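You operate a simulated robot arm through the tools that you are given. There is no shell and no other tool.

You are at the controls of a simulated robot arm. One attempt, no reset.

## Task
Wind the part-wound band back off the plain stack and stand it on the narrow dark mat.
Fine: free the PULL screw to wind back and tighten it again; the other two stacks stay.

Only the result counts: the job must be done as asked and must still hold three seconds after the hand-in. Knocking over, shifting, dropping, spilling or breaking anything else fails it.

## Robot
A 6-joint arm with a two-finger parallel gripper, fixed in place. Base frame: the origin is on the floor under the middle of its stand, x ahead of it, y to its left, z up. Units: m, rad, N and s.
With the tool pointing down near the work surface it reaches from about 0.24 to 0.64 m from the base axis. Its first joint turns from -1.152 to 1.152 rad. Payload 2.7 kg.
The TCP is the grasp point between the finger pads, 0.023 m short of the fingertips. In the tool frame z runs along the fingers and y along their closing line. The gripper opens to 0.094 m. The fingers are 0.038 m wide and 0.01 m thick; the gripper's body (0.054 by 0.096 m) begins 0.039 m behind the TCP.
Orientation is that of the tool frame in the base frame, as a unit quaternion [x, y, z, w]. With the fingers straight down and closing along the base's y, the tool's x points along the base's -x, its y along +y and its z along -z.

## Interface
- The arm moves only by the tool step_arm. Its argument "moves" is a list of rows, each an object of numbers (a shift or turn left out is 0, a gripper value left out holds the last): "tx", "ty", "tz": the shift along the tool's x, y, z in m; "ax", "ay", "az": the turn, a rotation vector about the tool's x, y, z in rad; "grip": the closure, from 0 (fully open) to 1 (shut). In form: [{"tx": .., "ty": .., "tz": .., "ax": .., "ay": .., "az": .., "grip": ..}, ...]. A call has 1 to 20 rows; each row is the pose to reach, as a shift and turn from the pose commanded when the call began, along the tool's axes at that moment. A row lasts 0.2 s, in which the tool goes at most 0.05 m and 0.15 rad; a call with a longer step from one row to the next is refused whole, and so is a gripper value outside its range. Where a pose cannot be reached the arm comes as near as it can. A force on the tool above 50 N (or 10 N above the force at the start of the call, whichever is more), or a blocked arm, ends the call early, and 0.2 s more pass. Each finger travels about 0.045 m/s and halts on what it meets, pressing with about 37 N; the grip force reading is that of the motor and also rises with nothing between the fingers. The clock runs only during rows and for 0.2 s after the last one: add rows that repeat a pose to give the fingers time. It gives the time, the measured TCP pose, the force on the tool (base axes), the opening and the grip force at its end, in the units of the frame above (readings bear some noise), with the torque about the TCP (base axes, N m) and any sound that the robot's microphone picked up.
- Cameras (640 x 400 px; columns grow to the right, rows downward): "scene" is fixed at [0.0744, -0.4277, 1.4347]; the picture's right is [0.79, -0.61, 0.00], its down [-0.29, -0.37, -0.88] and it looks along [0.54, 0.70, -0.47] (base axes); focal length 343 px, centre (320, 200). "wrist" rides on the gripper at [0.086, 0.016, -0.075] in the tool frame; the picture's right is [-0.18, 0.98, 0.00], its down [-0.58, -0.11, -0.81] and it looks along [-0.79, -0.15, 0.59] (tool axes); focal length 243 px, centre (320, 200). There is no depth. A picture from a camera that has moved, and an enlarged one, comes with that camera's place and axes in the base frame and with its lens. The place of the scene camera against the robot may be out by one fixed shift of up to 0.025 m in any direction.
- snapshot(camera): a new picture of that camera. No time passes.
- inspect(camera, box): a new picture of the part [left, top, right, bottom] of that camera's present view, enlarged. No time passes.
- job_done(): hands the job in; it is judged then, once.

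Nothing tells you positions but the pictures and the camera data. Unless the task says otherwise, let go and move clear before handing in.

The tools are called after "Emit:" as name(argument=value, ...) on one line, values as JSON. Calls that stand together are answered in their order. step_arm: Moves the arm, as the interface text tells. Its arguments: {"type":"object","properties":{"moves":{"type":"array"}},"required":["moves"]} The other tools are called the same way: snapshot (camera) takes a picture; inspect (camera, box) takes an enlarged picture of a part of a camera's view; job_done () hands the job in.

At the start:

```text
time_s: 0.0
eef_pos: [0.3334, 0.2183, 1.1615]
orientation: [0.0, 1.0, 0.001, 0.0]
ft_force: [-0.6, -0.3, -0.5]
ft_torque: [-0.03, -0.01, 0.04]
opening: 0.094
grip_force: 0.0
```

scene: 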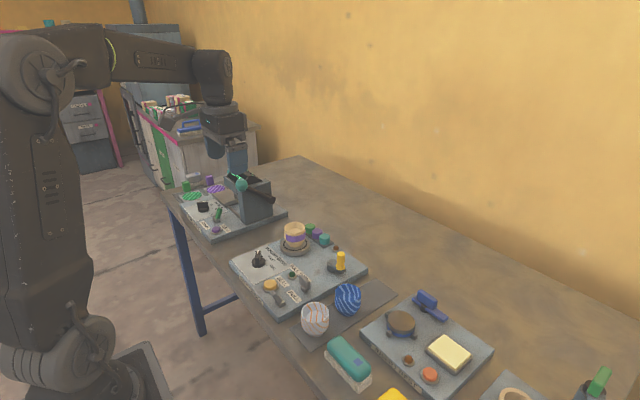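
wrist: 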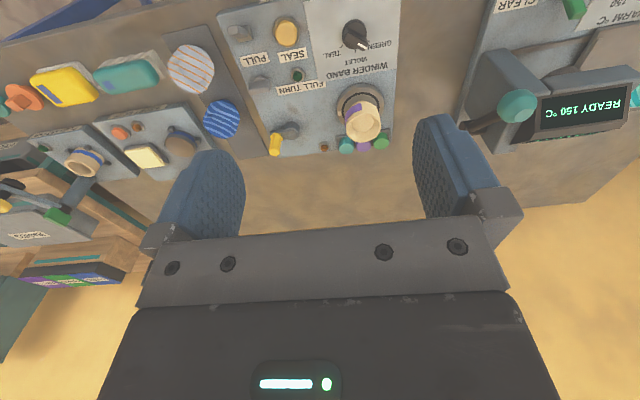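

I see a bench with several device panels: a "WINDER BAND" panel with a partly banded stack, and other panels around it. I'll look closer at each before moving.

Emit:
inspect(camera="scene", box=[220, 200, 400, 320])

Emit:
inspect(camera="scene", box=[160, 150, 310, 250])

Emit:
inspect(camera="scene", box=[280, 270, 640, 400])

Emit:
inspect(camera="wrist", box=[210, 0, 420, 160])

Emit:
inspect(camera="wrist", box=[0, 20, 250, 190])

Emit:
inspect(camera="wrist", box=[400, 0, 640, 160])

```text
3.33 times, centred on (310, 260) of scene
camera zoom: at [0.0744, -0.4277, 1.4347], right [0.79, -0.61, 0.0], down [-0.29, -0.37, -0.88], along [0.54, 0.7, -0.47], focal length 1144 px, centre (353, 0)
```

zoom: 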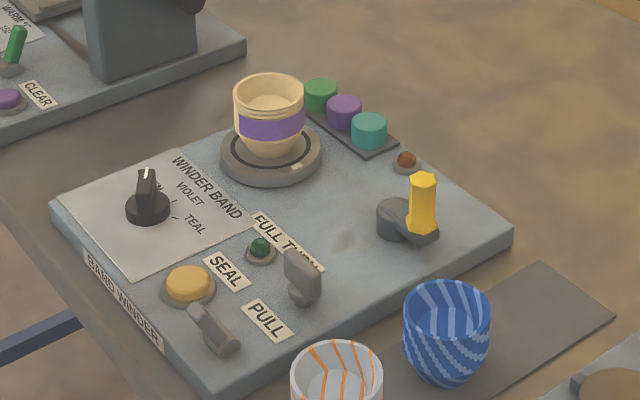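

```text
4.00 times, centred on (235, 200) of scene
camera zoom: at [0.0744, -0.4277, 1.4347], right [0.79, -0.61, 0.0], down [-0.29, -0.37, -0.88], along [0.54, 0.7, -0.47], focal length 1373 px, centre (660, 200)
```

zoom: 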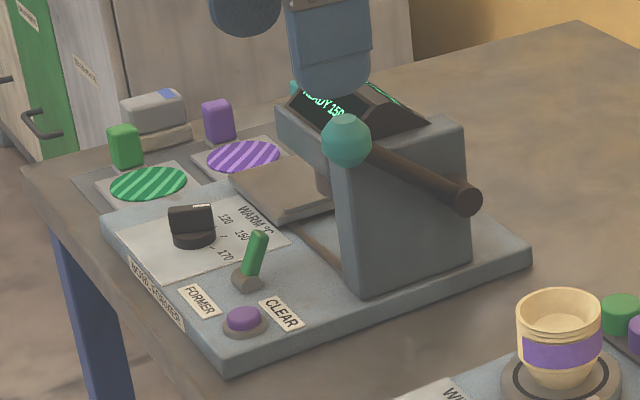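

```text
1.78 times, centred on (460, 335) of scene
camera zoom: at [0.0744, -0.4277, 1.4347], right [0.79, -0.61, 0.0], down [-0.29, -0.37, -0.88], along [0.54, 0.7, -0.47], focal length 610 px, centre (71, -40)
```

zoom: 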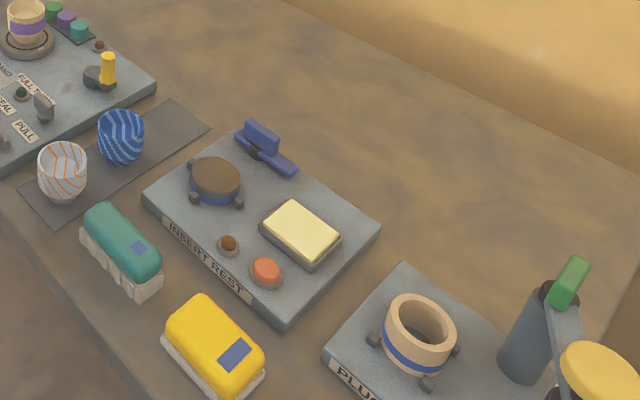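

```text
2.50 times, centred on (315, 80) of wrist
camera zoom: at [0.2464, 0.2348, 1.2377], right [0.18, 0.98, 0.0], down [0.58, -0.11, 0.81], along [0.79, -0.15, -0.59], focal length 606 px, centre (332, 500)
```

zoom: 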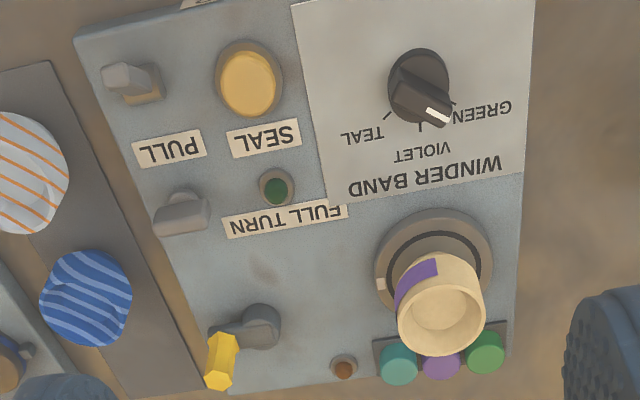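

```text
2.35 times, centred on (125, 105) of wrist
camera zoom: at [0.2464, 0.2348, 1.2377], right [0.18, 0.98, 0.0], down [0.58, -0.11, 0.81], along [0.79, -0.15, -0.59], focal length 571 px, centre (779, 424)
```

zoom: 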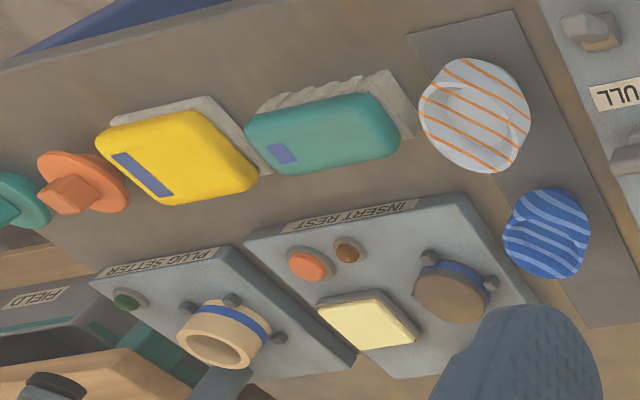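

```text
2.50 times, centred on (520, 80) of wrist
camera zoom: at [0.2464, 0.2348, 1.2377], right [0.18, 0.98, 0.0], down [0.58, -0.11, 0.81], along [0.79, -0.15, -0.59], focal length 606 px, centre (-180, 500)
```

zoom: 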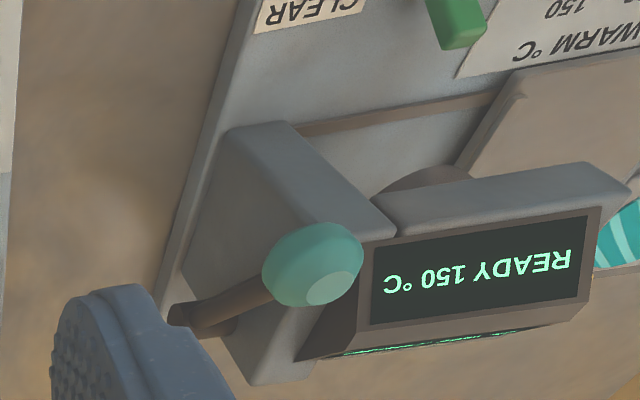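

The plain cream stack with a partial violet band sits on the BAND WINDER turntable, near (0.50, 0.26, 0.85) by rough triangulation. The mat with the two striped stacks is beside it, at lower y. I'll move sideways in free air to get a second wrist view for stereo.

Emit:
step_arm(moves=[{"ty": -0.04}, {"ty": -0.08}, {"ty": -0.12}, {"ty": -0.12}])

Emit:
snapshot(camera="wrist")

Emit:
snapshot(camera="scene")

```text
time_s: 1.0
eef_pos: [0.3345, 0.0963, 1.1617]
orientation: [-0.001, 1.0, 0.001, 0.0]
ft_force: [-0.2, -0.3, 0.3]
ft_torque: [0.01, -0.01, 0.03]
opening: 0.094
grip_force: 0.0
```

```text
taken
camera wrist: at [0.2465, 0.1134, 1.2372], right [0.18, 0.98, 0.0], down [0.58, -0.11, 0.81], along [0.79, -0.15, -0.59], focal length 243 px, centre (320, 200)
```

wrist: 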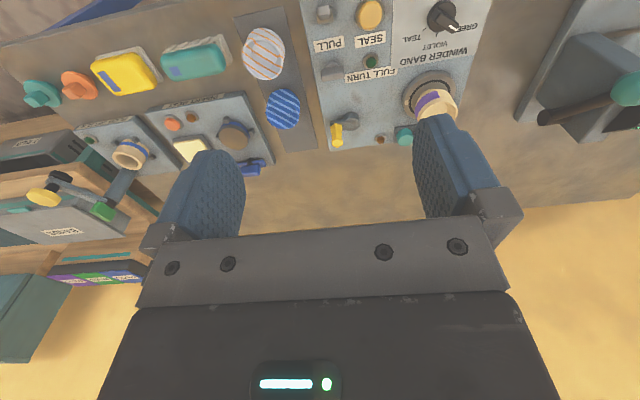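

```text
taken
```

scene: 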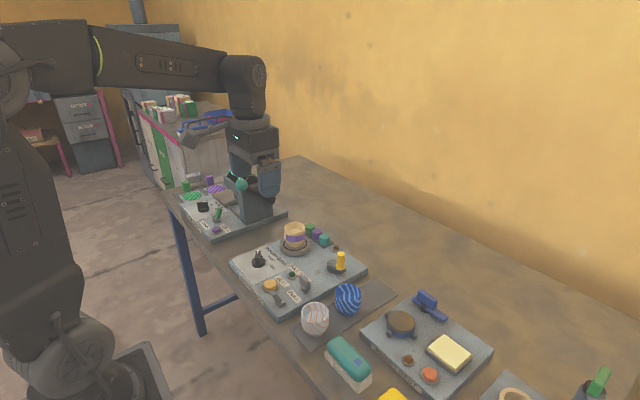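

The wrist view is upside-down (image down is up in the world). I'll enlarge the winder panel from this second viewpoint to get matching points for stereo.

Emit:
inspect(camera="wrist", box=[300, 0, 492, 120])

Emit:
inspect(camera="wrist", box=[220, 30, 412, 150])

Emit:
inspect(camera="scene", box=[225, 230, 385, 330])

```text
3.33 times, centred on (396, 60) of wrist
camera zoom: at [0.2465, 0.1134, 1.2372], right [0.18, 0.98, 0.0], down [0.58, -0.11, 0.81], along [0.79, -0.15, -0.59], focal length 809 px, centre (67, 667)
```

zoom: 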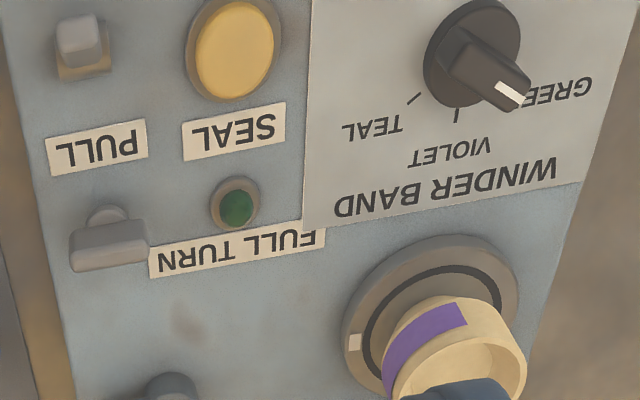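

```text
3.33 times, centred on (316, 90) of wrist
camera zoom: at [0.2465, 0.1134, 1.2372], right [0.18, 0.98, 0.0], down [0.58, -0.11, 0.81], along [0.79, -0.15, -0.59], focal length 809 px, centre (333, 567)
```

zoom: 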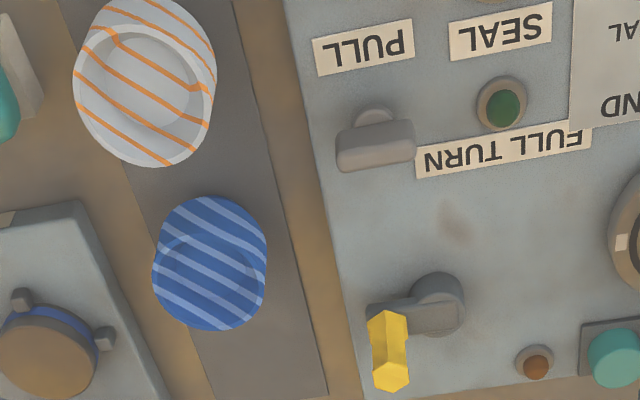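

```text
4.00 times, centred on (305, 280) of scene
camera zoom: at [0.0744, -0.4277, 1.4347], right [0.79, -0.61, 0.0], down [-0.29, -0.37, -0.88], along [0.54, 0.7, -0.47], focal length 1373 px, centre (380, -120)
```

zoom: 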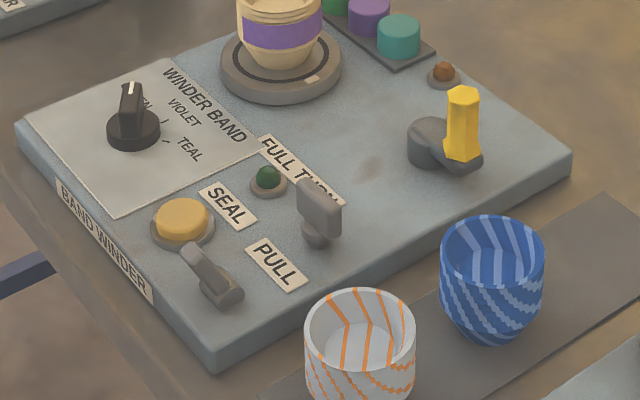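

By stereo, the wing-shaped screw is at about (0.439, 0.098, 0.848) and the yellow crank knob top at about (0.547, 0.090, 0.89). The turntable is at about (0.504, 0.261, 0.838). I'll go down to hover high over the PULL area for a closer look at which part is the screw.

Emit:
step_arm(moves=[{"tz": 0.045}, {"tz": 0.09, "tx": -0.01}, {"tz": 0.135, "tx": -0.02}, {"tz": 0.17, "tx": -0.02}, {"tz": 0.17, "tx": -0.02}])

Emit:
snapshot(camera="wrist")

Emit:
inspect(camera="wrist", box=[220, 0, 412, 120])

Emit:
inspect(camera="wrist", box=[220, 80, 412, 200])

```text
time_s: 2.2
eef_pos: [0.3518, 0.0975, 0.9923]
orientation: [-0.001, 1.0, 0.001, 0.0]
ft_force: [0.6, 1.4, -0.8]
ft_torque: [0.02, 0.01, -0.02]
opening: 0.094
grip_force: 0.1
```

```text
taken
camera wrist: at [0.2659, 0.1143, 1.0681], right [0.18, 0.98, 0.0], down [0.58, -0.11, 0.81], along [0.79, -0.15, -0.59], focal length 243 px, centre (320, 200)
```

wrist: 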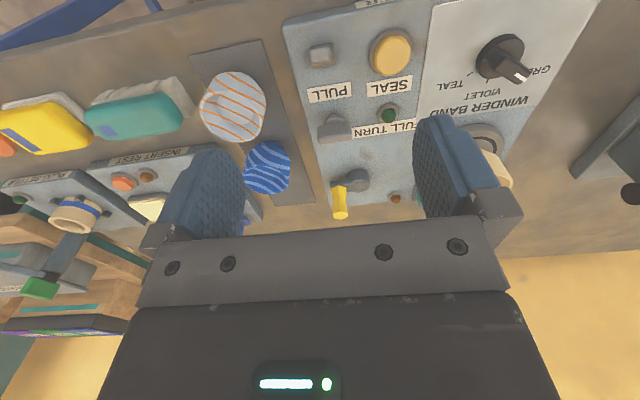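

```text
3.33 times, centred on (316, 60) of wrist
camera zoom: at [0.2659, 0.1143, 1.0681], right [0.18, 0.98, 0.0], down [0.58, -0.11, 0.81], along [0.79, -0.15, -0.59], focal length 809 px, centre (333, 667)
```

zoom: 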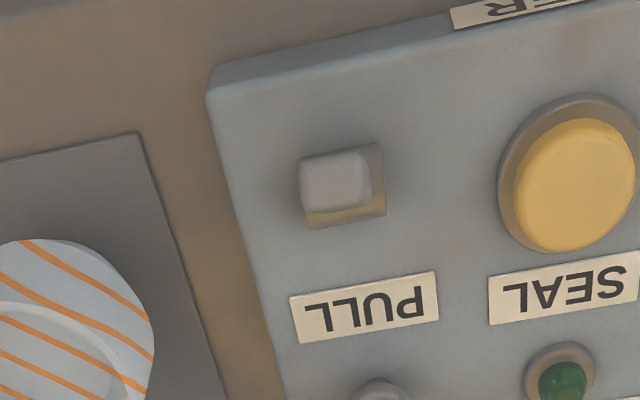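

```text
3.33 times, centred on (316, 140) of wrist
camera zoom: at [0.2659, 0.1143, 1.0681], right [0.18, 0.98, 0.0], down [0.58, -0.11, 0.81], along [0.79, -0.15, -0.59], focal length 809 px, centre (333, 400)
```

zoom: 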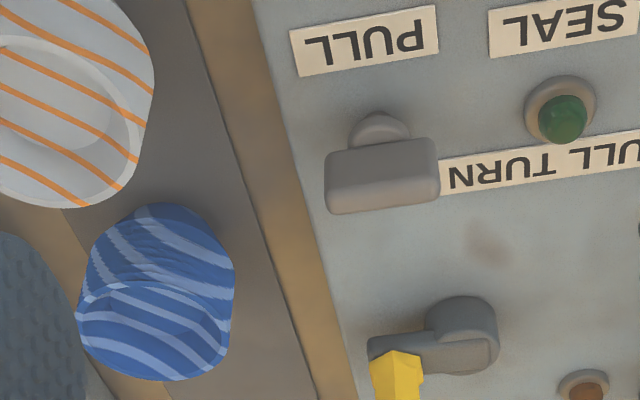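

The square-based lever at x≈0.36 is a toggle. The winged bar on a round post next to the PULL label is the PULL screw, with its bar lying along y. I'll look closer at the stack's band, the crank and the mat from the fixed camera.

Emit:
inspect(camera="scene", box=[265, 210, 345, 260])

Emit:
inspect(camera="scene", box=[280, 240, 376, 300])

Emit:
inspect(camera="scene", box=[280, 270, 408, 350])

Emit:
inspect(camera="scene", box=[225, 235, 321, 295])

```text
8.00 times, centred on (305, 235) of scene
camera zoom: at [0.0744, -0.4277, 1.4347], right [0.79, -0.61, 0.0], down [-0.29, -0.37, -0.88], along [0.54, 0.7, -0.47], focal length 2747 px, centre (440, -80)
```

zoom: 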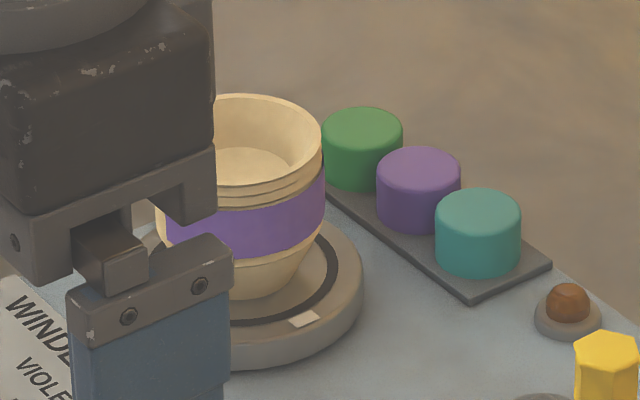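

```text
6.67 times, centred on (328, 270) of scene
camera zoom: at [0.0744, -0.4277, 1.4347], right [0.79, -0.61, 0.0], down [-0.29, -0.37, -0.88], along [0.54, 0.7, -0.47], focal length 2289 px, centre (267, -267)
```

zoom: 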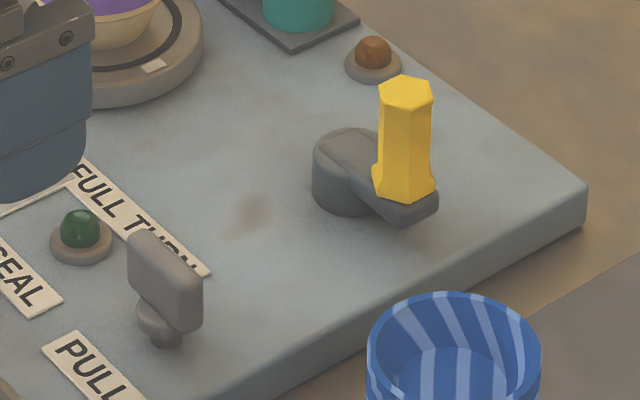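

```text
5.00 times, centred on (344, 310) of scene
camera zoom: at [0.0744, -0.4277, 1.4347], right [0.79, -0.61, 0.0], down [-0.29, -0.37, -0.88], along [0.54, 0.7, -0.47], focal length 1717 px, centre (200, -350)
```

zoom: 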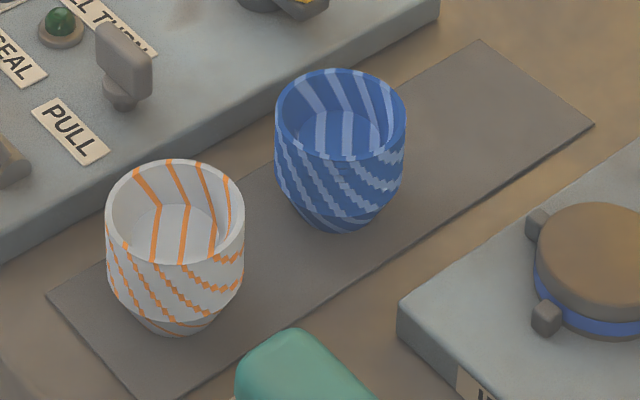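

```text
6.67 times, centred on (273, 265) of scene
camera zoom: at [0.0744, -0.4277, 1.4347], right [0.79, -0.61, 0.0], down [-0.29, -0.37, -0.88], along [0.54, 0.7, -0.47], focal length 2289 px, centre (633, -233)
```

zoom: 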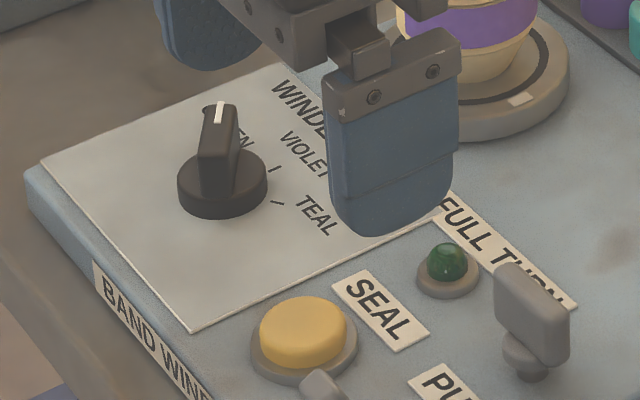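

The PULL screw is a flat wing bar about 0.035 m long along y, centred near (0.440, 0.098) with its top at about 0.85. I'll turn the tool 90° so the fingers close along x, narrow the opening and hover above it.

Emit:
step_arm(moves=[{"tx": -0.01, "az": 0.14, "grip": 0.1}, {"tx": -0.02, "az": 0.28, "grip": 0.2}, {"tx": -0.03, "az": 0.42, "grip": 0.3}, {"tx": -0.04, "az": 0.56, "grip": 0.4}, {"tx": -0.05, "az": 0.7}, {"tx": -0.06, "az": 0.84}, {"tx": -0.07, "az": 0.98}, {"tx": -0.08, "az": 1.12}, {"tx": -0.088, "az": 1.26}, {"tx": -0.088, "az": 1.4}, {"tx": -0.088, "az": 1.54, "tz": 0.02}, {"tx": -0.088, "az": 1.571, "tz": 0.04}, {"tx": -0.088, "az": 1.571, "tz": 0.04}])

Emit:
snapshot(camera="wrist")

Emit:
snapshot(camera="scene")

```text
time_s: 5.0
eef_pos: [0.4421, 0.0976, 0.9504]
orientation: [0.707, 0.707, 0.0, -0.001]
ft_force: [0.3, -1.8, -0.2]
ft_torque: [0.02, 0.0, -0.02]
opening: 0.0565
grip_force: 0.1
```

```text
taken
camera wrist: at [0.4573, 0.1857, 1.0278], right [0.98, -0.18, 0.0], down [-0.11, -0.58, 0.81], along [-0.15, -0.79, -0.59], focal length 243 px, centre (320, 200)
```

wrist: 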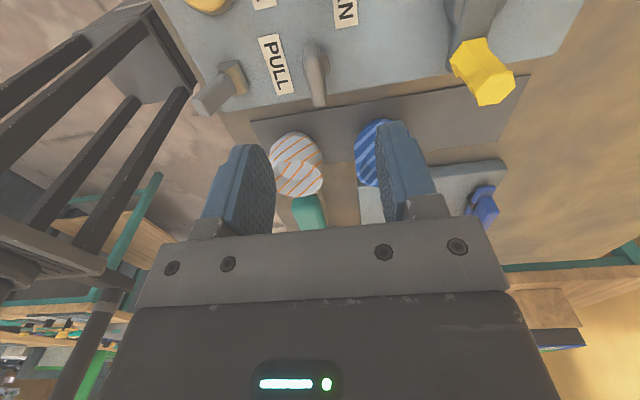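

```text
taken
```

scene: 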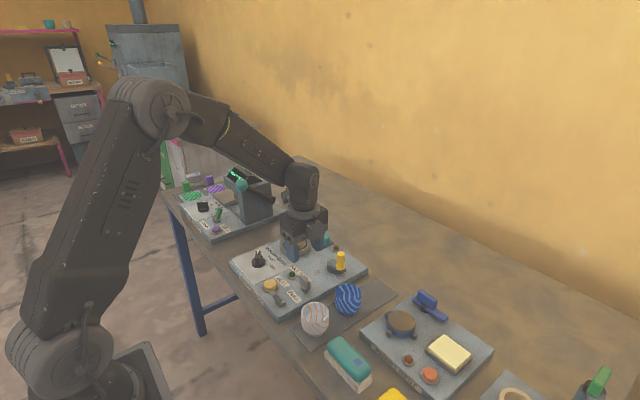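

The screw's wing is now edge-on between the open fingers, seen from the +y side. I'll enlarge it to fix its position and angle.

Emit:
inspect(camera="wrist", box=[240, 10, 400, 110])

Emit:
inspect(camera="wrist", box=[400, 0, 560, 100])

Emit:
inspect(camera="wrist", box=[240, 80, 560, 280])

```text
4.00 times, centred on (320, 60) of wrist
camera zoom: at [0.4573, 0.1857, 1.0278], right [0.98, -0.18, 0.0], down [-0.11, -0.58, 0.81], along [-0.15, -0.79, -0.59], focal length 970 px, centre (320, 760)
```

zoom: 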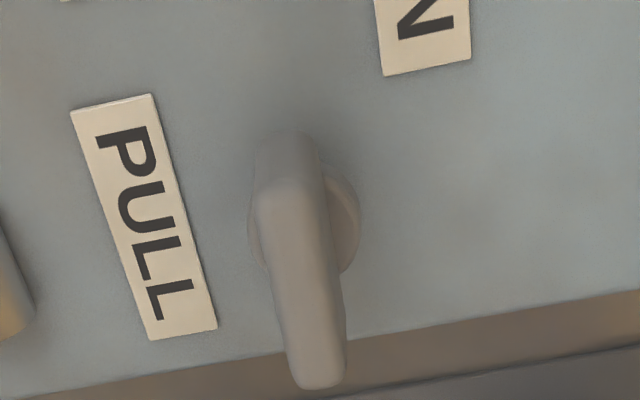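

```text
4.00 times, centred on (480, 50) of wrist
camera zoom: at [0.4573, 0.1857, 1.0278], right [0.98, -0.18, 0.0], down [-0.11, -0.58, 0.81], along [-0.15, -0.79, -0.59], focal length 970 px, centre (-320, 800)
```

zoom: 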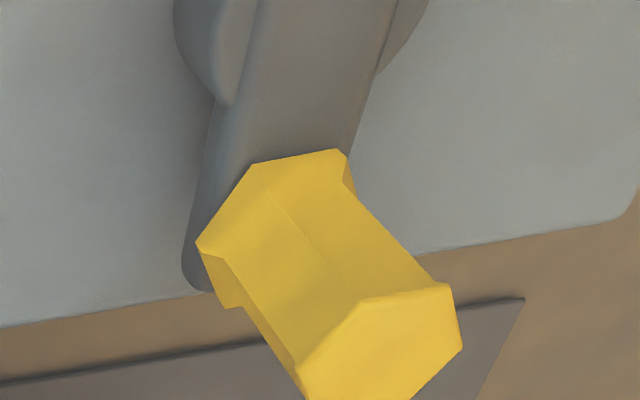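

```text
2.00 times, centred on (400, 180) of wrist
camera zoom: at [0.4573, 0.1857, 1.0278], right [0.98, -0.18, 0.0], down [-0.11, -0.58, 0.81], along [-0.15, -0.79, -0.59], focal length 485 px, centre (160, 240)
```

zoom: 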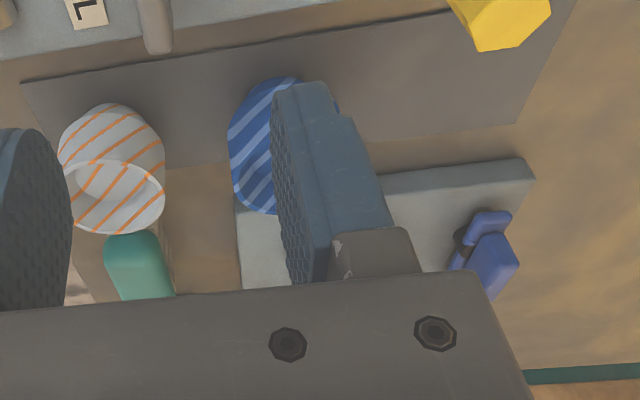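

The wing centre is at about (0.438, 0.097), aligned with y. I'll shift 4 mm in x and lower to TCP z≈0.855, which puts the fingertips at about 0.832, clear of the panel at about 0.822. Then I'll close on the wing.

Emit:
step_arm(moves=[{"ty": -0.004, "tz": 0.03}, {"ty": -0.004, "tz": 0.06}, {"ty": -0.004, "tz": 0.08}, {"ty": -0.004, "tz": 0.088}, {"ty": -0.004, "tz": 0.094}, {"ty": -0.004, "tz": 0.094}])

Emit:
snapshot(camera="wrist")

Emit:
inspect(camera="scene", box=[240, 230, 368, 310])

```text
time_s: 6.4
eef_pos: [0.4381, 0.0994, 0.8574]
orientation: [0.707, 0.707, 0.001, -0.001]
ft_force: [-0.1, -0.6, 0.4]
ft_torque: [0.03, 0.01, 0.01]
opening: 0.0564
grip_force: 0.2
```

```text
taken
camera wrist: at [0.453, 0.1862, 0.9332], right [0.98, -0.18, 0.0], down [-0.11, -0.58, 0.81], along [-0.15, -0.79, -0.59], focal length 243 px, centre (320, 200)
```

wrist: 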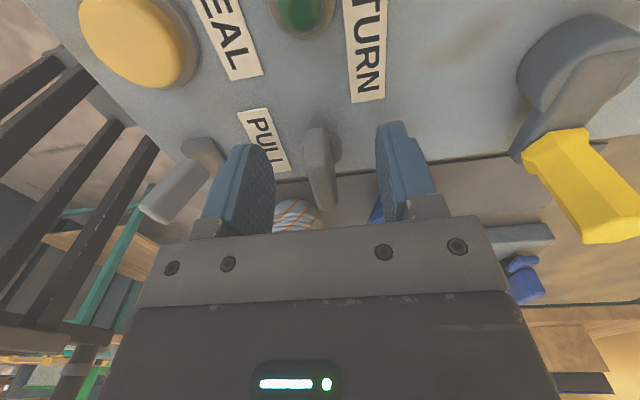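

```text
5.00 times, centred on (304, 270) of scene
camera zoom: at [0.0744, -0.4277, 1.4347], right [0.79, -0.61, 0.0], down [-0.29, -0.37, -0.88], along [0.54, 0.7, -0.47], focal length 1717 px, centre (400, -150)
```

zoom: 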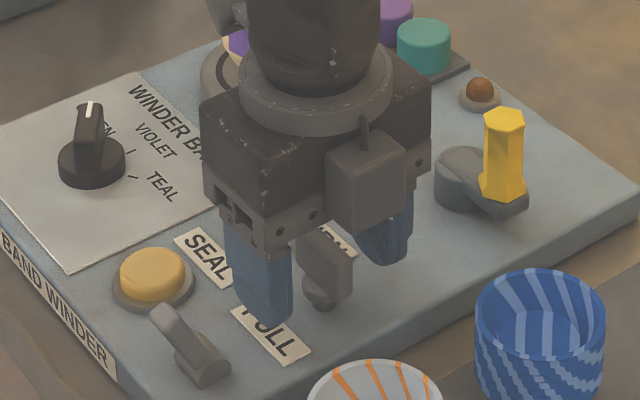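

The fingers straddle the wing with clearance to the toggle and panel. I'll close on it.

Emit:
step_arm(moves=[{"grip": 0.7}, {"grip": 1.0}, {"grip": 1.0}, {"grip": 1.0}, {"grip": 1.0}])

Emit:
inspect(camera="scene", box=[240, 230, 368, 310])

Emit:
snapshot(camera="wrist")

```text
time_s: 7.6
eef_pos: [0.438, 0.0998, 0.8574]
orientation: [0.707, 0.707, 0.001, 0.0]
ft_force: [10.9, 0.2, -4.4]
ft_torque: [0.04, -0.19, 0.02]
opening: 0.0216
grip_force: 45.2
```

```text
5.00 times, centred on (304, 270) of scene
camera zoom: at [0.0748, -0.4277, 1.4346], right [0.79, -0.61, 0.0], down [-0.29, -0.37, -0.88], along [0.54, 0.7, -0.47], focal length 1717 px, centre (400, -150)
```

zoom: 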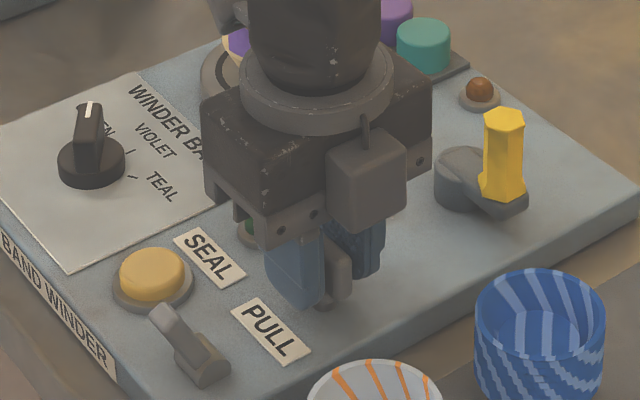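

```text
taken
camera wrist: at [0.4537, 0.1862, 0.9336], right [0.98, -0.18, 0.0], down [-0.11, -0.58, 0.8], along [-0.15, -0.79, -0.59], focal length 243 px, centre (320, 200)
```

wrist: 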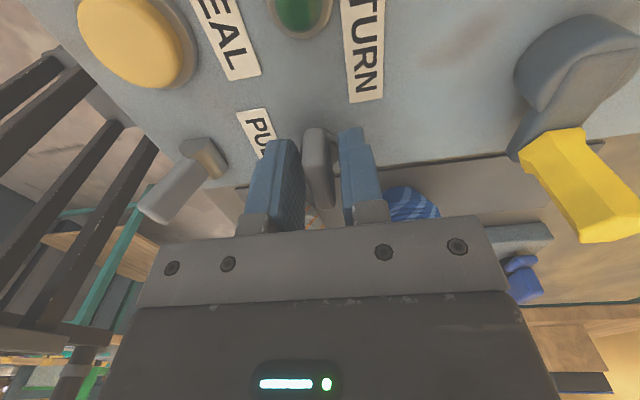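

The opening stopped at 0.0216 m, wider than the wing (about 0.012 m), so the fingertips are on the round collar beneath it. I'll open a little, rise a few millimetres and re-grip on the wing itself.

Emit:
step_arm(moves=[{"grip": 0.6}, {"grip": 0.6}, {"grip": 0.6, "tz": -0.004}, {"grip": 0.6, "tz": -0.008}, {"grip": 0.6, "tz": -0.008}, {"grip": 1.0, "tz": -0.008}, {"grip": 1.0, "tz": -0.008}, {"grip": 1.0, "tz": -0.008}, {"grip": 1.0, "tz": -0.008}])

Emit:
inspect(camera="wrist", box=[240, 100, 400, 200])

Emit:
inspect(camera="scene", box=[280, 260, 328, 290])

```text
time_s: 9.6
eef_pos: [0.4378, 0.0994, 0.8667]
orientation: [0.707, 0.707, 0.001, 0.0]
ft_force: [7.1, 0.5, -0.7]
ft_torque: [0.11, 0.23, 0.03]
opening: 0.0111
grip_force: 45.7
```

```text
4.00 times, centred on (320, 150) of wrist
camera zoom: at [0.4538, 0.186, 0.9417], right [0.98, -0.18, 0.0], down [-0.11, -0.58, 0.8], along [-0.15, -0.79, -0.59], focal length 970 px, centre (320, 400)
```

zoom: 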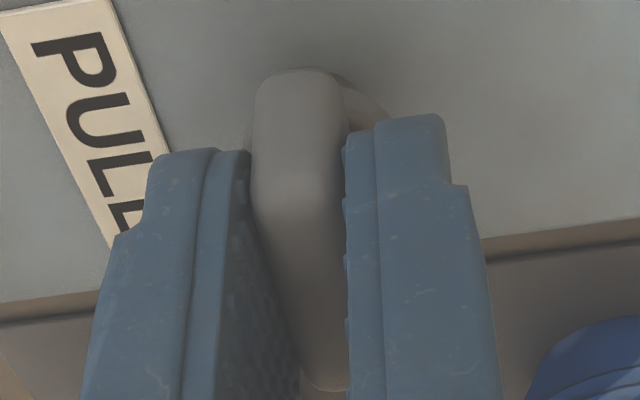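

```text
13.33 times, centred on (304, 275) of scene
camera zoom: at [0.0747, -0.4277, 1.4346], right [0.79, -0.61, 0.0], down [-0.29, -0.37, -0.88], along [0.54, 0.7, -0.47], focal length 4578 px, centre (533, -800)
```

zoom: 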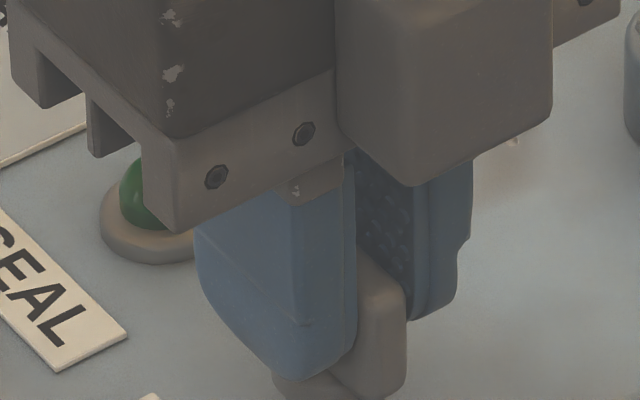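

Opening is 0.0111 m, so the fingers now hold the wing. I'll try a small counter-clockwise turn (seen from above) to loosen it and watch the torque.

Emit:
step_arm(moves=[{"az": -0.1, "ty": 0.0005}, {"az": -0.2, "ty": 0.0, "tx": 0.0}, {"az": -0.3, "ty": -0.0005, "tx": 0.0}, {"az": -0.3, "ty": -0.0005}])

Emit:
inspect(camera="wrist", box=[240, 100, 400, 200])

Emit:
inspect(camera="scene", box=[256, 240, 352, 300])

```text
time_s: 10.6
eef_pos: [0.4366, 0.0997, 0.866]
orientation: [0.593, 0.805, 0.002, 0.0]
ft_force: [15.2, 0.2, -5.6]
ft_torque: [1.31, 0.72, 0.03]
opening: 0.011
grip_force: 44.7
```

```text
4.00 times, centred on (320, 150) of wrist
camera zoom: at [0.4271, 0.1868, 0.9417], right [0.99, 0.12, 0.0], down [0.07, -0.59, 0.8], along [0.1, -0.8, -0.59], focal length 970 px, centre (320, 400)
```

zoom: 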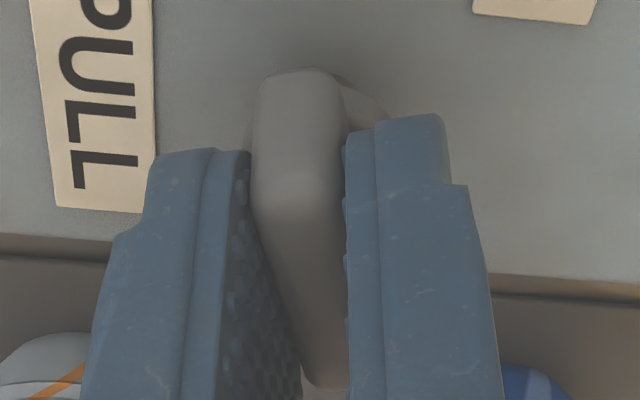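

```text
6.67 times, centred on (304, 270) of scene
camera zoom: at [0.0749, -0.4277, 1.4346], right [0.79, -0.61, 0.0], down [-0.29, -0.37, -0.88], along [0.54, 0.7, -0.47], focal length 2289 px, centre (427, -267)
```

zoom: 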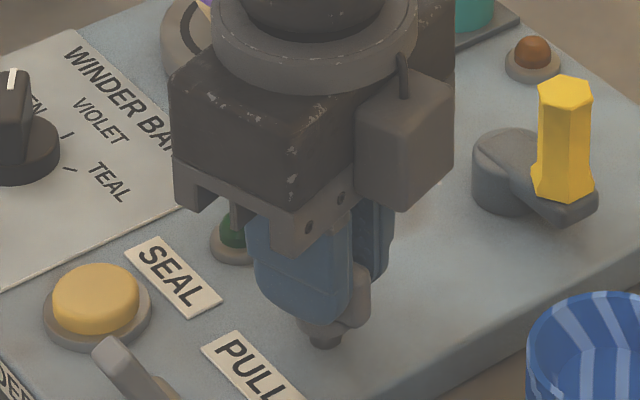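

The wing turns with the gripper with almost no resistance about its axis, but there is a side load of about 15 N in +x. I'll relieve that with a small +x shift and read the load again before turning further.

Emit:
step_arm(moves=[{"ty": 0.001}, {"ty": 0.0015}, {"ty": 0.0015}])

```text
time_s: 11.4
eef_pos: [0.4382, 0.0993, 0.8664]
orientation: [0.594, 0.805, -0.001, 0.0]
ft_force: [2.3, -4.4, 4.5]
ft_torque: [0.38, -0.01, -0.01]
opening: 0.011
grip_force: 45.8
```

The load dropped to a few newtons. I'll continue counter-clockwise in small steps.

Emit:
step_arm(moves=[{"az": -0.1}, {"az": -0.2}, {"az": -0.3}, {"az": -0.4}, {"az": -0.4}])

Emit:
inspect(camera="wrist", box=[240, 100, 400, 200])

```text
time_s: 12.6
eef_pos: [0.4367, 0.0987, 0.8665]
orientation: [0.421, 0.907, 0.0, 0.0]
ft_force: [-5.7, -11.1, 8.6]
ft_torque: [-0.87, -0.51, 0.0]
opening: 0.011
grip_force: 44.7
```

```text
4.00 times, centred on (320, 150) of wrist
camera zoom: at [0.3938, 0.1759, 0.9416], right [0.87, 0.49, 0.0], down [0.29, -0.52, 0.81], along [0.4, -0.7, -0.59], focal length 970 px, centre (320, 400)
```

zoom: 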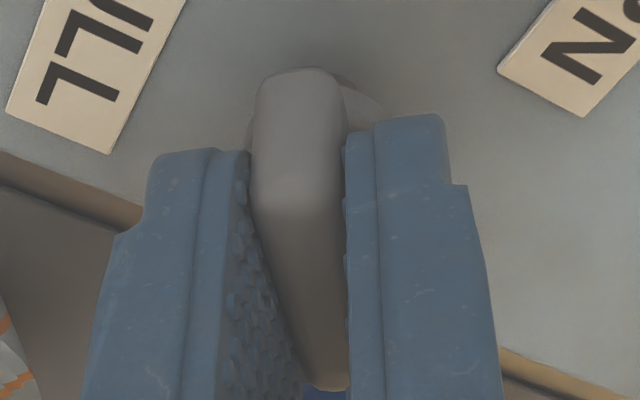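

Still free turning; about 0.7 rad so far and no click heard. I'll trim the position along the side load and continue turning.

Emit:
step_arm(moves=[{"az": -0.1, "tx": -0.0005, "ty": -0.001}, {"az": -0.2, "tx": -0.001, "ty": -0.0015}, {"az": -0.3, "tx": -0.001, "ty": -0.0017}, {"az": -0.4, "tx": -0.001, "ty": -0.002}, {"az": -0.5, "tx": -0.001, "ty": -0.002}, {"az": -0.5, "tx": -0.001, "ty": -0.002}])

Emit:
inspect(camera="scene", box=[256, 240, 352, 300])

```text
time_s: 14.0
eef_pos: [0.4371, 0.0983, 0.8667]
orientation: [0.182, 0.983, 0.002, 0.0]
ft_force: [0.5, 13.7, 2.0]
ft_torque: [0.31, 1.48, 0.01]
opening: 0.0109
grip_force: 44.9
```

```text
6.67 times, centred on (304, 270) of scene
camera zoom: at [0.0745, -0.4274, 1.4348], right [0.79, -0.61, 0.0], down [-0.29, -0.37, -0.88], along [0.54, 0.7, -0.47], focal length 2289 px, centre (427, -267)
```

zoom: 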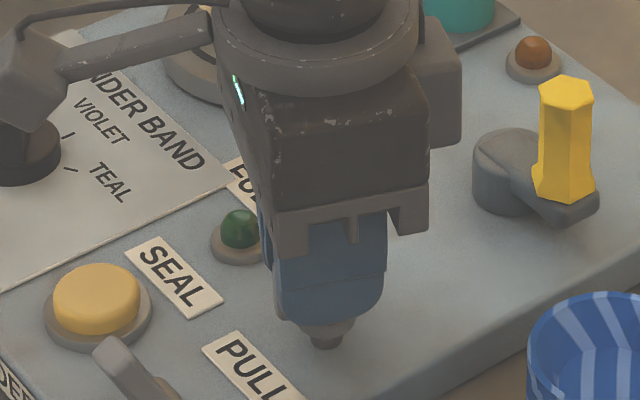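

1.2 rad turned with no end stop yet. I'll trim +y and continue slowly toward a quarter turn and a bit beyond.

Emit:
step_arm(moves=[{"tx": 0.0004, "ty": 0.0012}, {"az": -0.1, "tx": 0.0004, "ty": 0.0012}, {"az": -0.2, "tx": 0.0004, "ty": 0.0012}, {"az": -0.3, "tx": 0.0004, "ty": 0.0012}, {"az": -0.37, "tx": 0.0004, "ty": 0.0012}, {"az": -0.37, "tx": 0.0004, "ty": 0.0012}])

Emit:
inspect(camera="wrist", box=[240, 100, 400, 200])

```text
time_s: 15.4
eef_pos: [0.4367, 0.099, 0.8663]
orientation: [0.0, 1.0, 0.002, 0.0]
ft_force: [-10.6, -1.6, 7.6]
ft_torque: [-0.23, -0.93, -0.03]
opening: 0.0107
grip_force: 45.2
```

```text
4.00 times, centred on (320, 150) of wrist
camera zoom: at [0.3504, 0.1148, 0.9414], right [0.18, 0.98, 0.0], down [0.58, -0.11, 0.81], along [0.79, -0.15, -0.59], focal length 970 px, centre (320, 400)
```

zoom: 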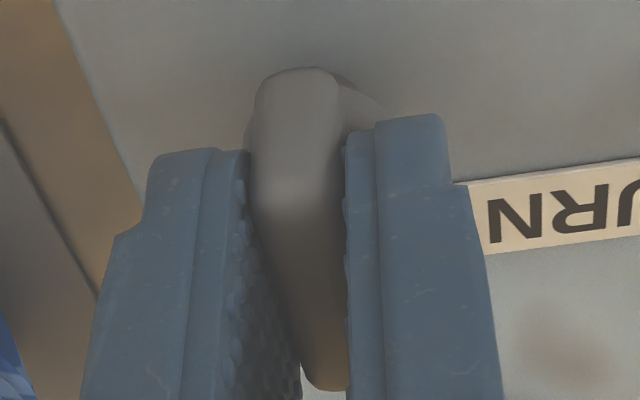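

A quarter turn is done without a stop. I'll continue a little further to see whether there is an end stop.

Emit:
step_arm(moves=[{"tx": 0.001}, {"az": -0.1, "tx": 0.001}, {"az": -0.2, "tx": 0.001}, {"az": -0.3, "tx": 0.001}, {"az": -0.3, "tx": 0.001}])

Emit:
inspect(camera="wrist", box=[240, 100, 400, 200])

```text
time_s: 16.6
eef_pos: [0.4358, 0.0969, 0.8651]
orientation: [-0.148, 0.989, 0.0, -0.002]
ft_force: [-13.4, -12.0, 11.8]
ft_torque: [-0.24, 0.0, -1.99]
opening: 0.0212
grip_force: 45.3
```

```text
4.00 times, centred on (320, 150) of wrist
camera zoom: at [0.348, 0.0882, 0.9416], right [-0.11, 0.99, 0.0], down [0.59, 0.06, 0.8], along [0.8, 0.09, -0.59], focal length 970 px, centre (320, 400)
```

zoom: 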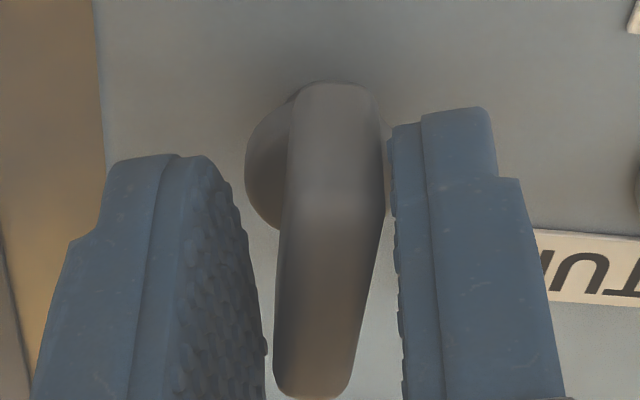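

The torque jumped to about 2 N·m and the fingers spread, so the screw has reached its loosened end stop with the wing along x. I'll turn back to align with the wing and then open.

Emit:
step_arm(moves=[{"az": 0.1}, {"az": 0.2}, {"az": 0.28, "tx": -0.001}, {"az": 0.28, "tx": -0.001, "grip": 0.6}, {"az": 0.28, "tx": -0.001, "grip": 0.6}, {"az": 0.28, "tx": -0.001, "grip": 0.5}])

Emit:
inspect(camera="wrist", box=[240, 100, 400, 200])

Emit:
inspect(camera="scene", box=[256, 240, 352, 300])

```text
time_s: 18.0
eef_pos: [0.437, 0.0986, 0.8661]
orientation: [-0.01, 1.0, 0.001, 0.001]
ft_force: [-0.1, 0.0, 0.0]
ft_torque: [-0.01, -0.01, 0.0]
opening: 0.0471
grip_force: 0.0
```

```text
4.00 times, centred on (320, 150) of wrist
camera zoom: at [0.3507, 0.1139, 0.9415], right [0.16, 0.99, 0.0], down [0.58, -0.1, 0.81], along [0.8, -0.13, -0.59], focal length 970 px, centre (320, 400)
```

zoom: 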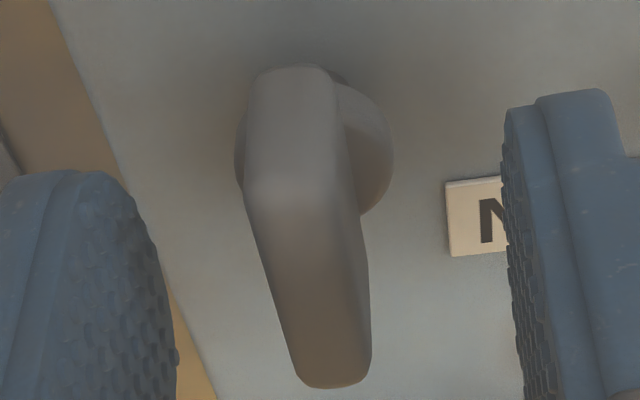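

```text
6.67 times, centred on (304, 270) of scene
camera zoom: at [0.0744, -0.4277, 1.4347], right [0.79, -0.61, 0.0], down [-0.29, -0.37, -0.88], along [0.54, 0.7, -0.47], focal length 2289 px, centre (427, -267)
```

zoom: 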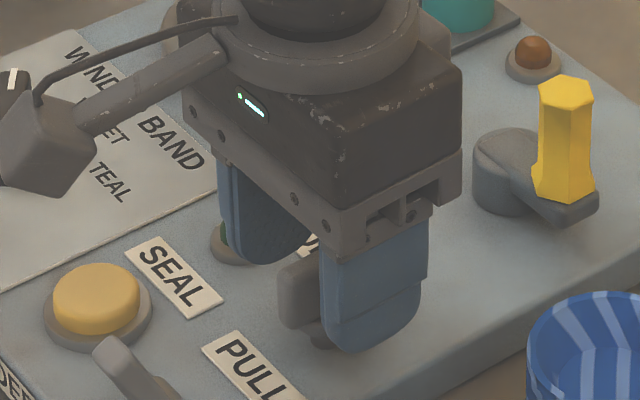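

The wing now lies along x, fully loosened. I'll rise and move above the crank to measure its hub and handle positions.

Emit:
step_arm(moves=[{"tz": -0.03}, {"tz": -0.07}, {"tz": -0.11, "tx": -0.02}, {"tz": -0.13, "tx": -0.05}, {"tz": -0.13, "tx": -0.06, "ty": 0.01}, {"tz": -0.13, "tx": -0.06, "ty": 0.01}])

Emit:
snapshot(camera="wrist")

Emit:
inspect(camera="wrist", box=[240, 40, 400, 140])

Emit:
inspect(camera="scene", box=[256, 210, 384, 290])

```text
time_s: 19.4
eef_pos: [0.4982, 0.11, 0.9969]
orientation: [-0.01, 1.0, 0.0, 0.0]
ft_force: [0.4, -0.5, 0.1]
ft_torque: [-0.01, 0.0, -0.01]
opening: 0.0468
grip_force: 0.0
```

```text
taken
camera wrist: at [0.4104, 0.1257, 1.0716], right [0.16, 0.99, 0.0], down [0.58, -0.1, 0.81], along [0.8, -0.13, -0.59], focal length 243 px, centre (320, 200)
```

wrist: 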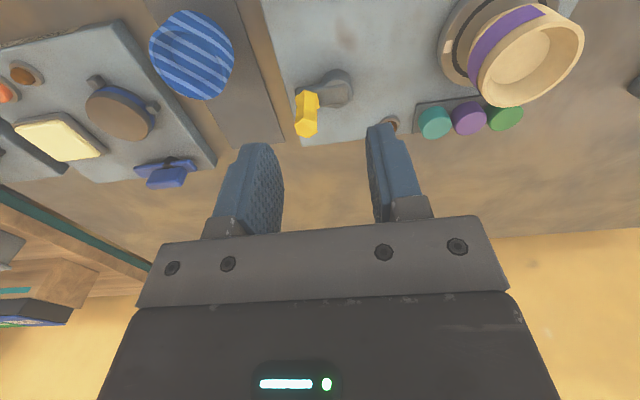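

```text
4.00 times, centred on (320, 90) of wrist
camera zoom: at [0.4104, 0.1257, 1.0716], right [0.16, 0.99, 0.0], down [0.58, -0.1, 0.81], along [0.8, -0.13, -0.59], focal length 970 px, centre (320, 640)
```

zoom: 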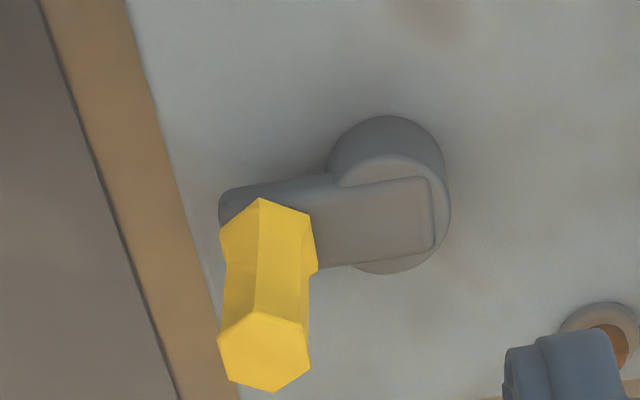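

```text
5.00 times, centred on (320, 250) of scene
camera zoom: at [0.0745, -0.4277, 1.4347], right [0.79, -0.61, 0.0], down [-0.29, -0.37, -0.88], along [0.54, 0.7, -0.47], focal length 1717 px, centre (320, -50)
```

zoom: 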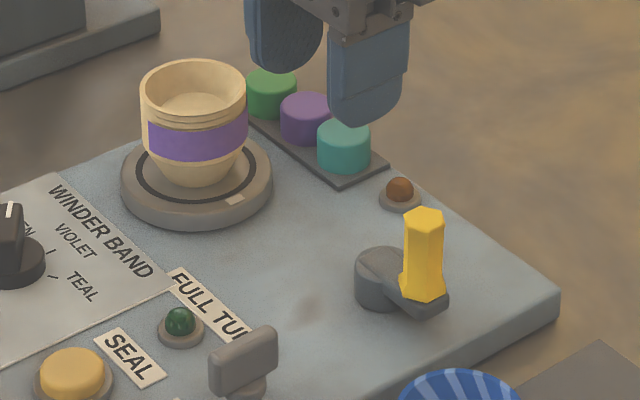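

The crank hub is near (0.541, 0.1235) and the yellow hex handle near (0.543, 0.091), z 0.85–0.89, so the radius is about 0.0325 m. I'll move over the handle and lower to TCP z≈0.88, with the fingers straddling it along y.

Emit:
step_arm(moves=[{"tx": -0.025, "ty": -0.01, "az": 0.02}, {"tx": -0.045, "ty": -0.02, "az": 0.02}, {"tx": -0.045, "ty": -0.02, "tz": 0.03, "az": 0.02}, {"tx": -0.045, "ty": -0.02, "tz": 0.06, "az": 0.02}, {"tx": -0.045, "ty": -0.02, "tz": 0.07, "az": 0.02}, {"tx": -0.045, "ty": -0.02, "tz": 0.07, "az": 0.02}])

Emit:
snapshot(camera="wrist")

Emit:
inspect(camera="scene", box=[280, 230, 392, 300])

Emit:
inspect(camera="scene", box=[265, 215, 329, 255])

```text
time_s: 20.8
eef_pos: [0.543, 0.0905, 0.9252]
orientation: [-0.001, 1.0, 0.001, 0.0]
ft_force: [0.9, 0.1, -0.2]
ft_torque: [-0.01, -0.03, -0.02]
opening: 0.0471
grip_force: 0.1
```

```text
taken
camera wrist: at [0.4562, 0.1073, 1.0008], right [0.18, 0.98, 0.0], down [0.58, -0.11, 0.81], along [0.79, -0.15, -0.59], focal length 243 px, centre (320, 200)
```

wrist: 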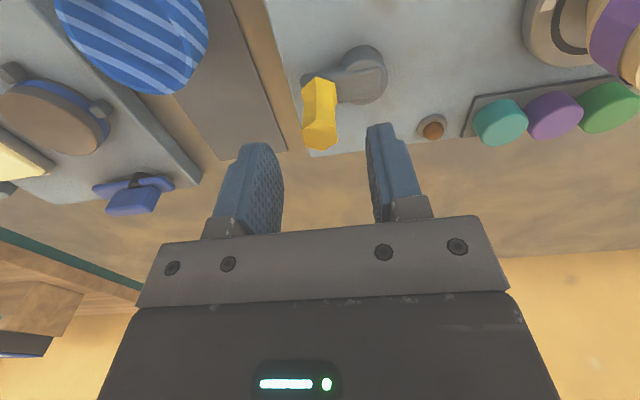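

```text
5.71 times, centred on (336, 265) of scene
camera zoom: at [0.0744, -0.4277, 1.4347], right [0.79, -0.61, 0.0], down [-0.29, -0.37, -0.88], along [0.54, 0.7, -0.47], focal length 1962 px, centre (229, -171)
```

zoom: 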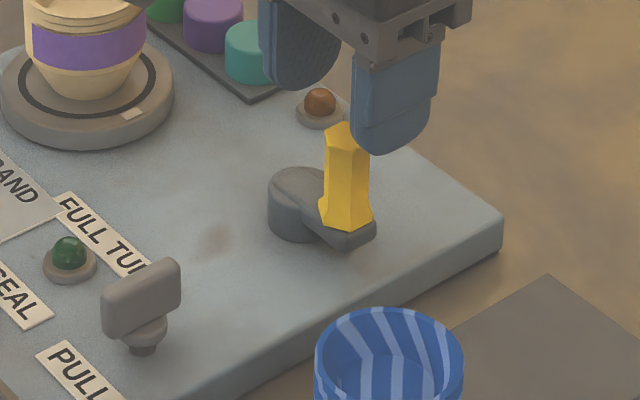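

```text
10.00 times, centred on (297, 235) of scene
camera zoom: at [0.0744, -0.4277, 1.4347], right [0.79, -0.61, 0.0], down [-0.29, -0.37, -0.88], along [0.54, 0.7, -0.47], focal length 3433 px, centre (550, -150)
```

zoom: 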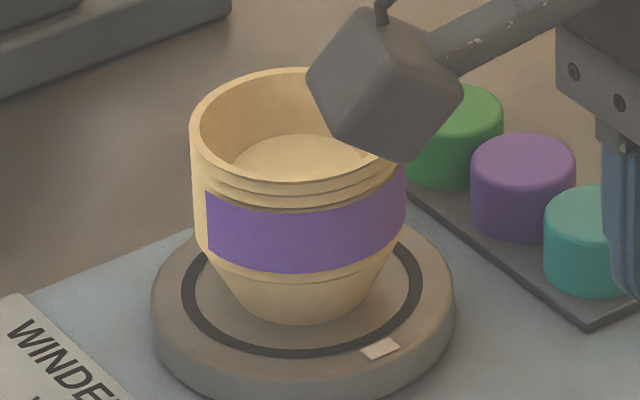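

The handle sits centred between the fingers. I'll lower the last part and close on it.

Emit:
step_arm(moves=[{"tz": 0.02}, {"tz": 0.035}, {"tz": 0.045}, {"tz": 0.045}, {"tz": 0.045, "grip": 0.8}, {"tz": 0.045, "grip": 1.0}, {"tz": 0.045, "grip": 1.0}, {"tz": 0.045, "grip": 1.0}])

Emit:
snapshot(camera="wrist")

Emit:
inspect(camera="scene", box=[280, 230, 392, 300])

```text
time_s: 22.6
eef_pos: [0.5434, 0.0909, 0.8806]
orientation: [0.0, 1.0, 0.0, 0.001]
ft_force: [0.5, -3.9, -1.2]
ft_torque: [-0.77, -0.19, 0.02]
opening: 0.0221
grip_force: 45.6
```

```text
taken
camera wrist: at [0.4562, 0.107, 0.9561], right [0.18, 0.98, 0.0], down [0.58, -0.11, 0.81], along [0.79, -0.15, -0.59], focal length 243 px, centre (320, 200)
```

wrist: 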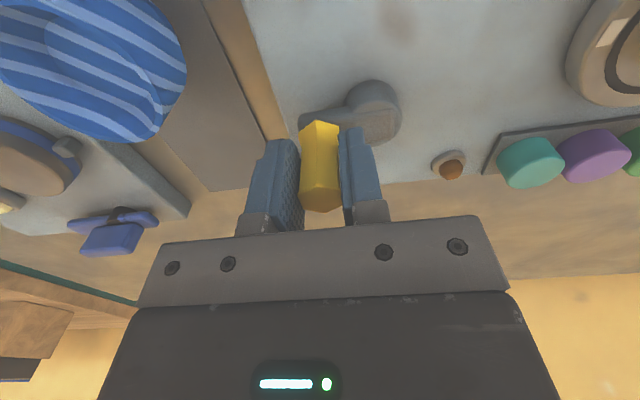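

```text
5.71 times, centred on (336, 265) of scene
camera zoom: at [0.0745, -0.4278, 1.4346], right [0.79, -0.61, 0.0], down [-0.29, -0.37, -0.88], along [0.54, 0.7, -0.47], focal length 1962 px, centre (229, -171)
```

zoom: 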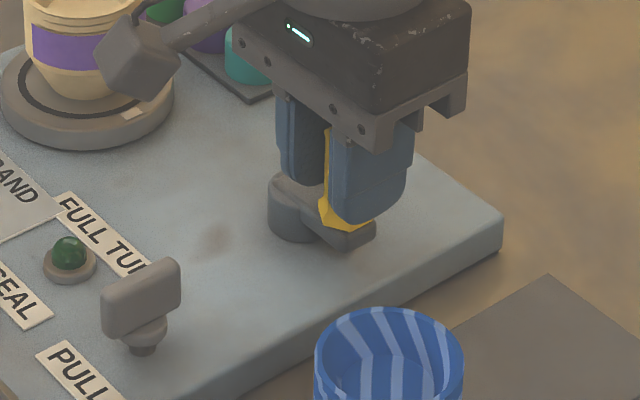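

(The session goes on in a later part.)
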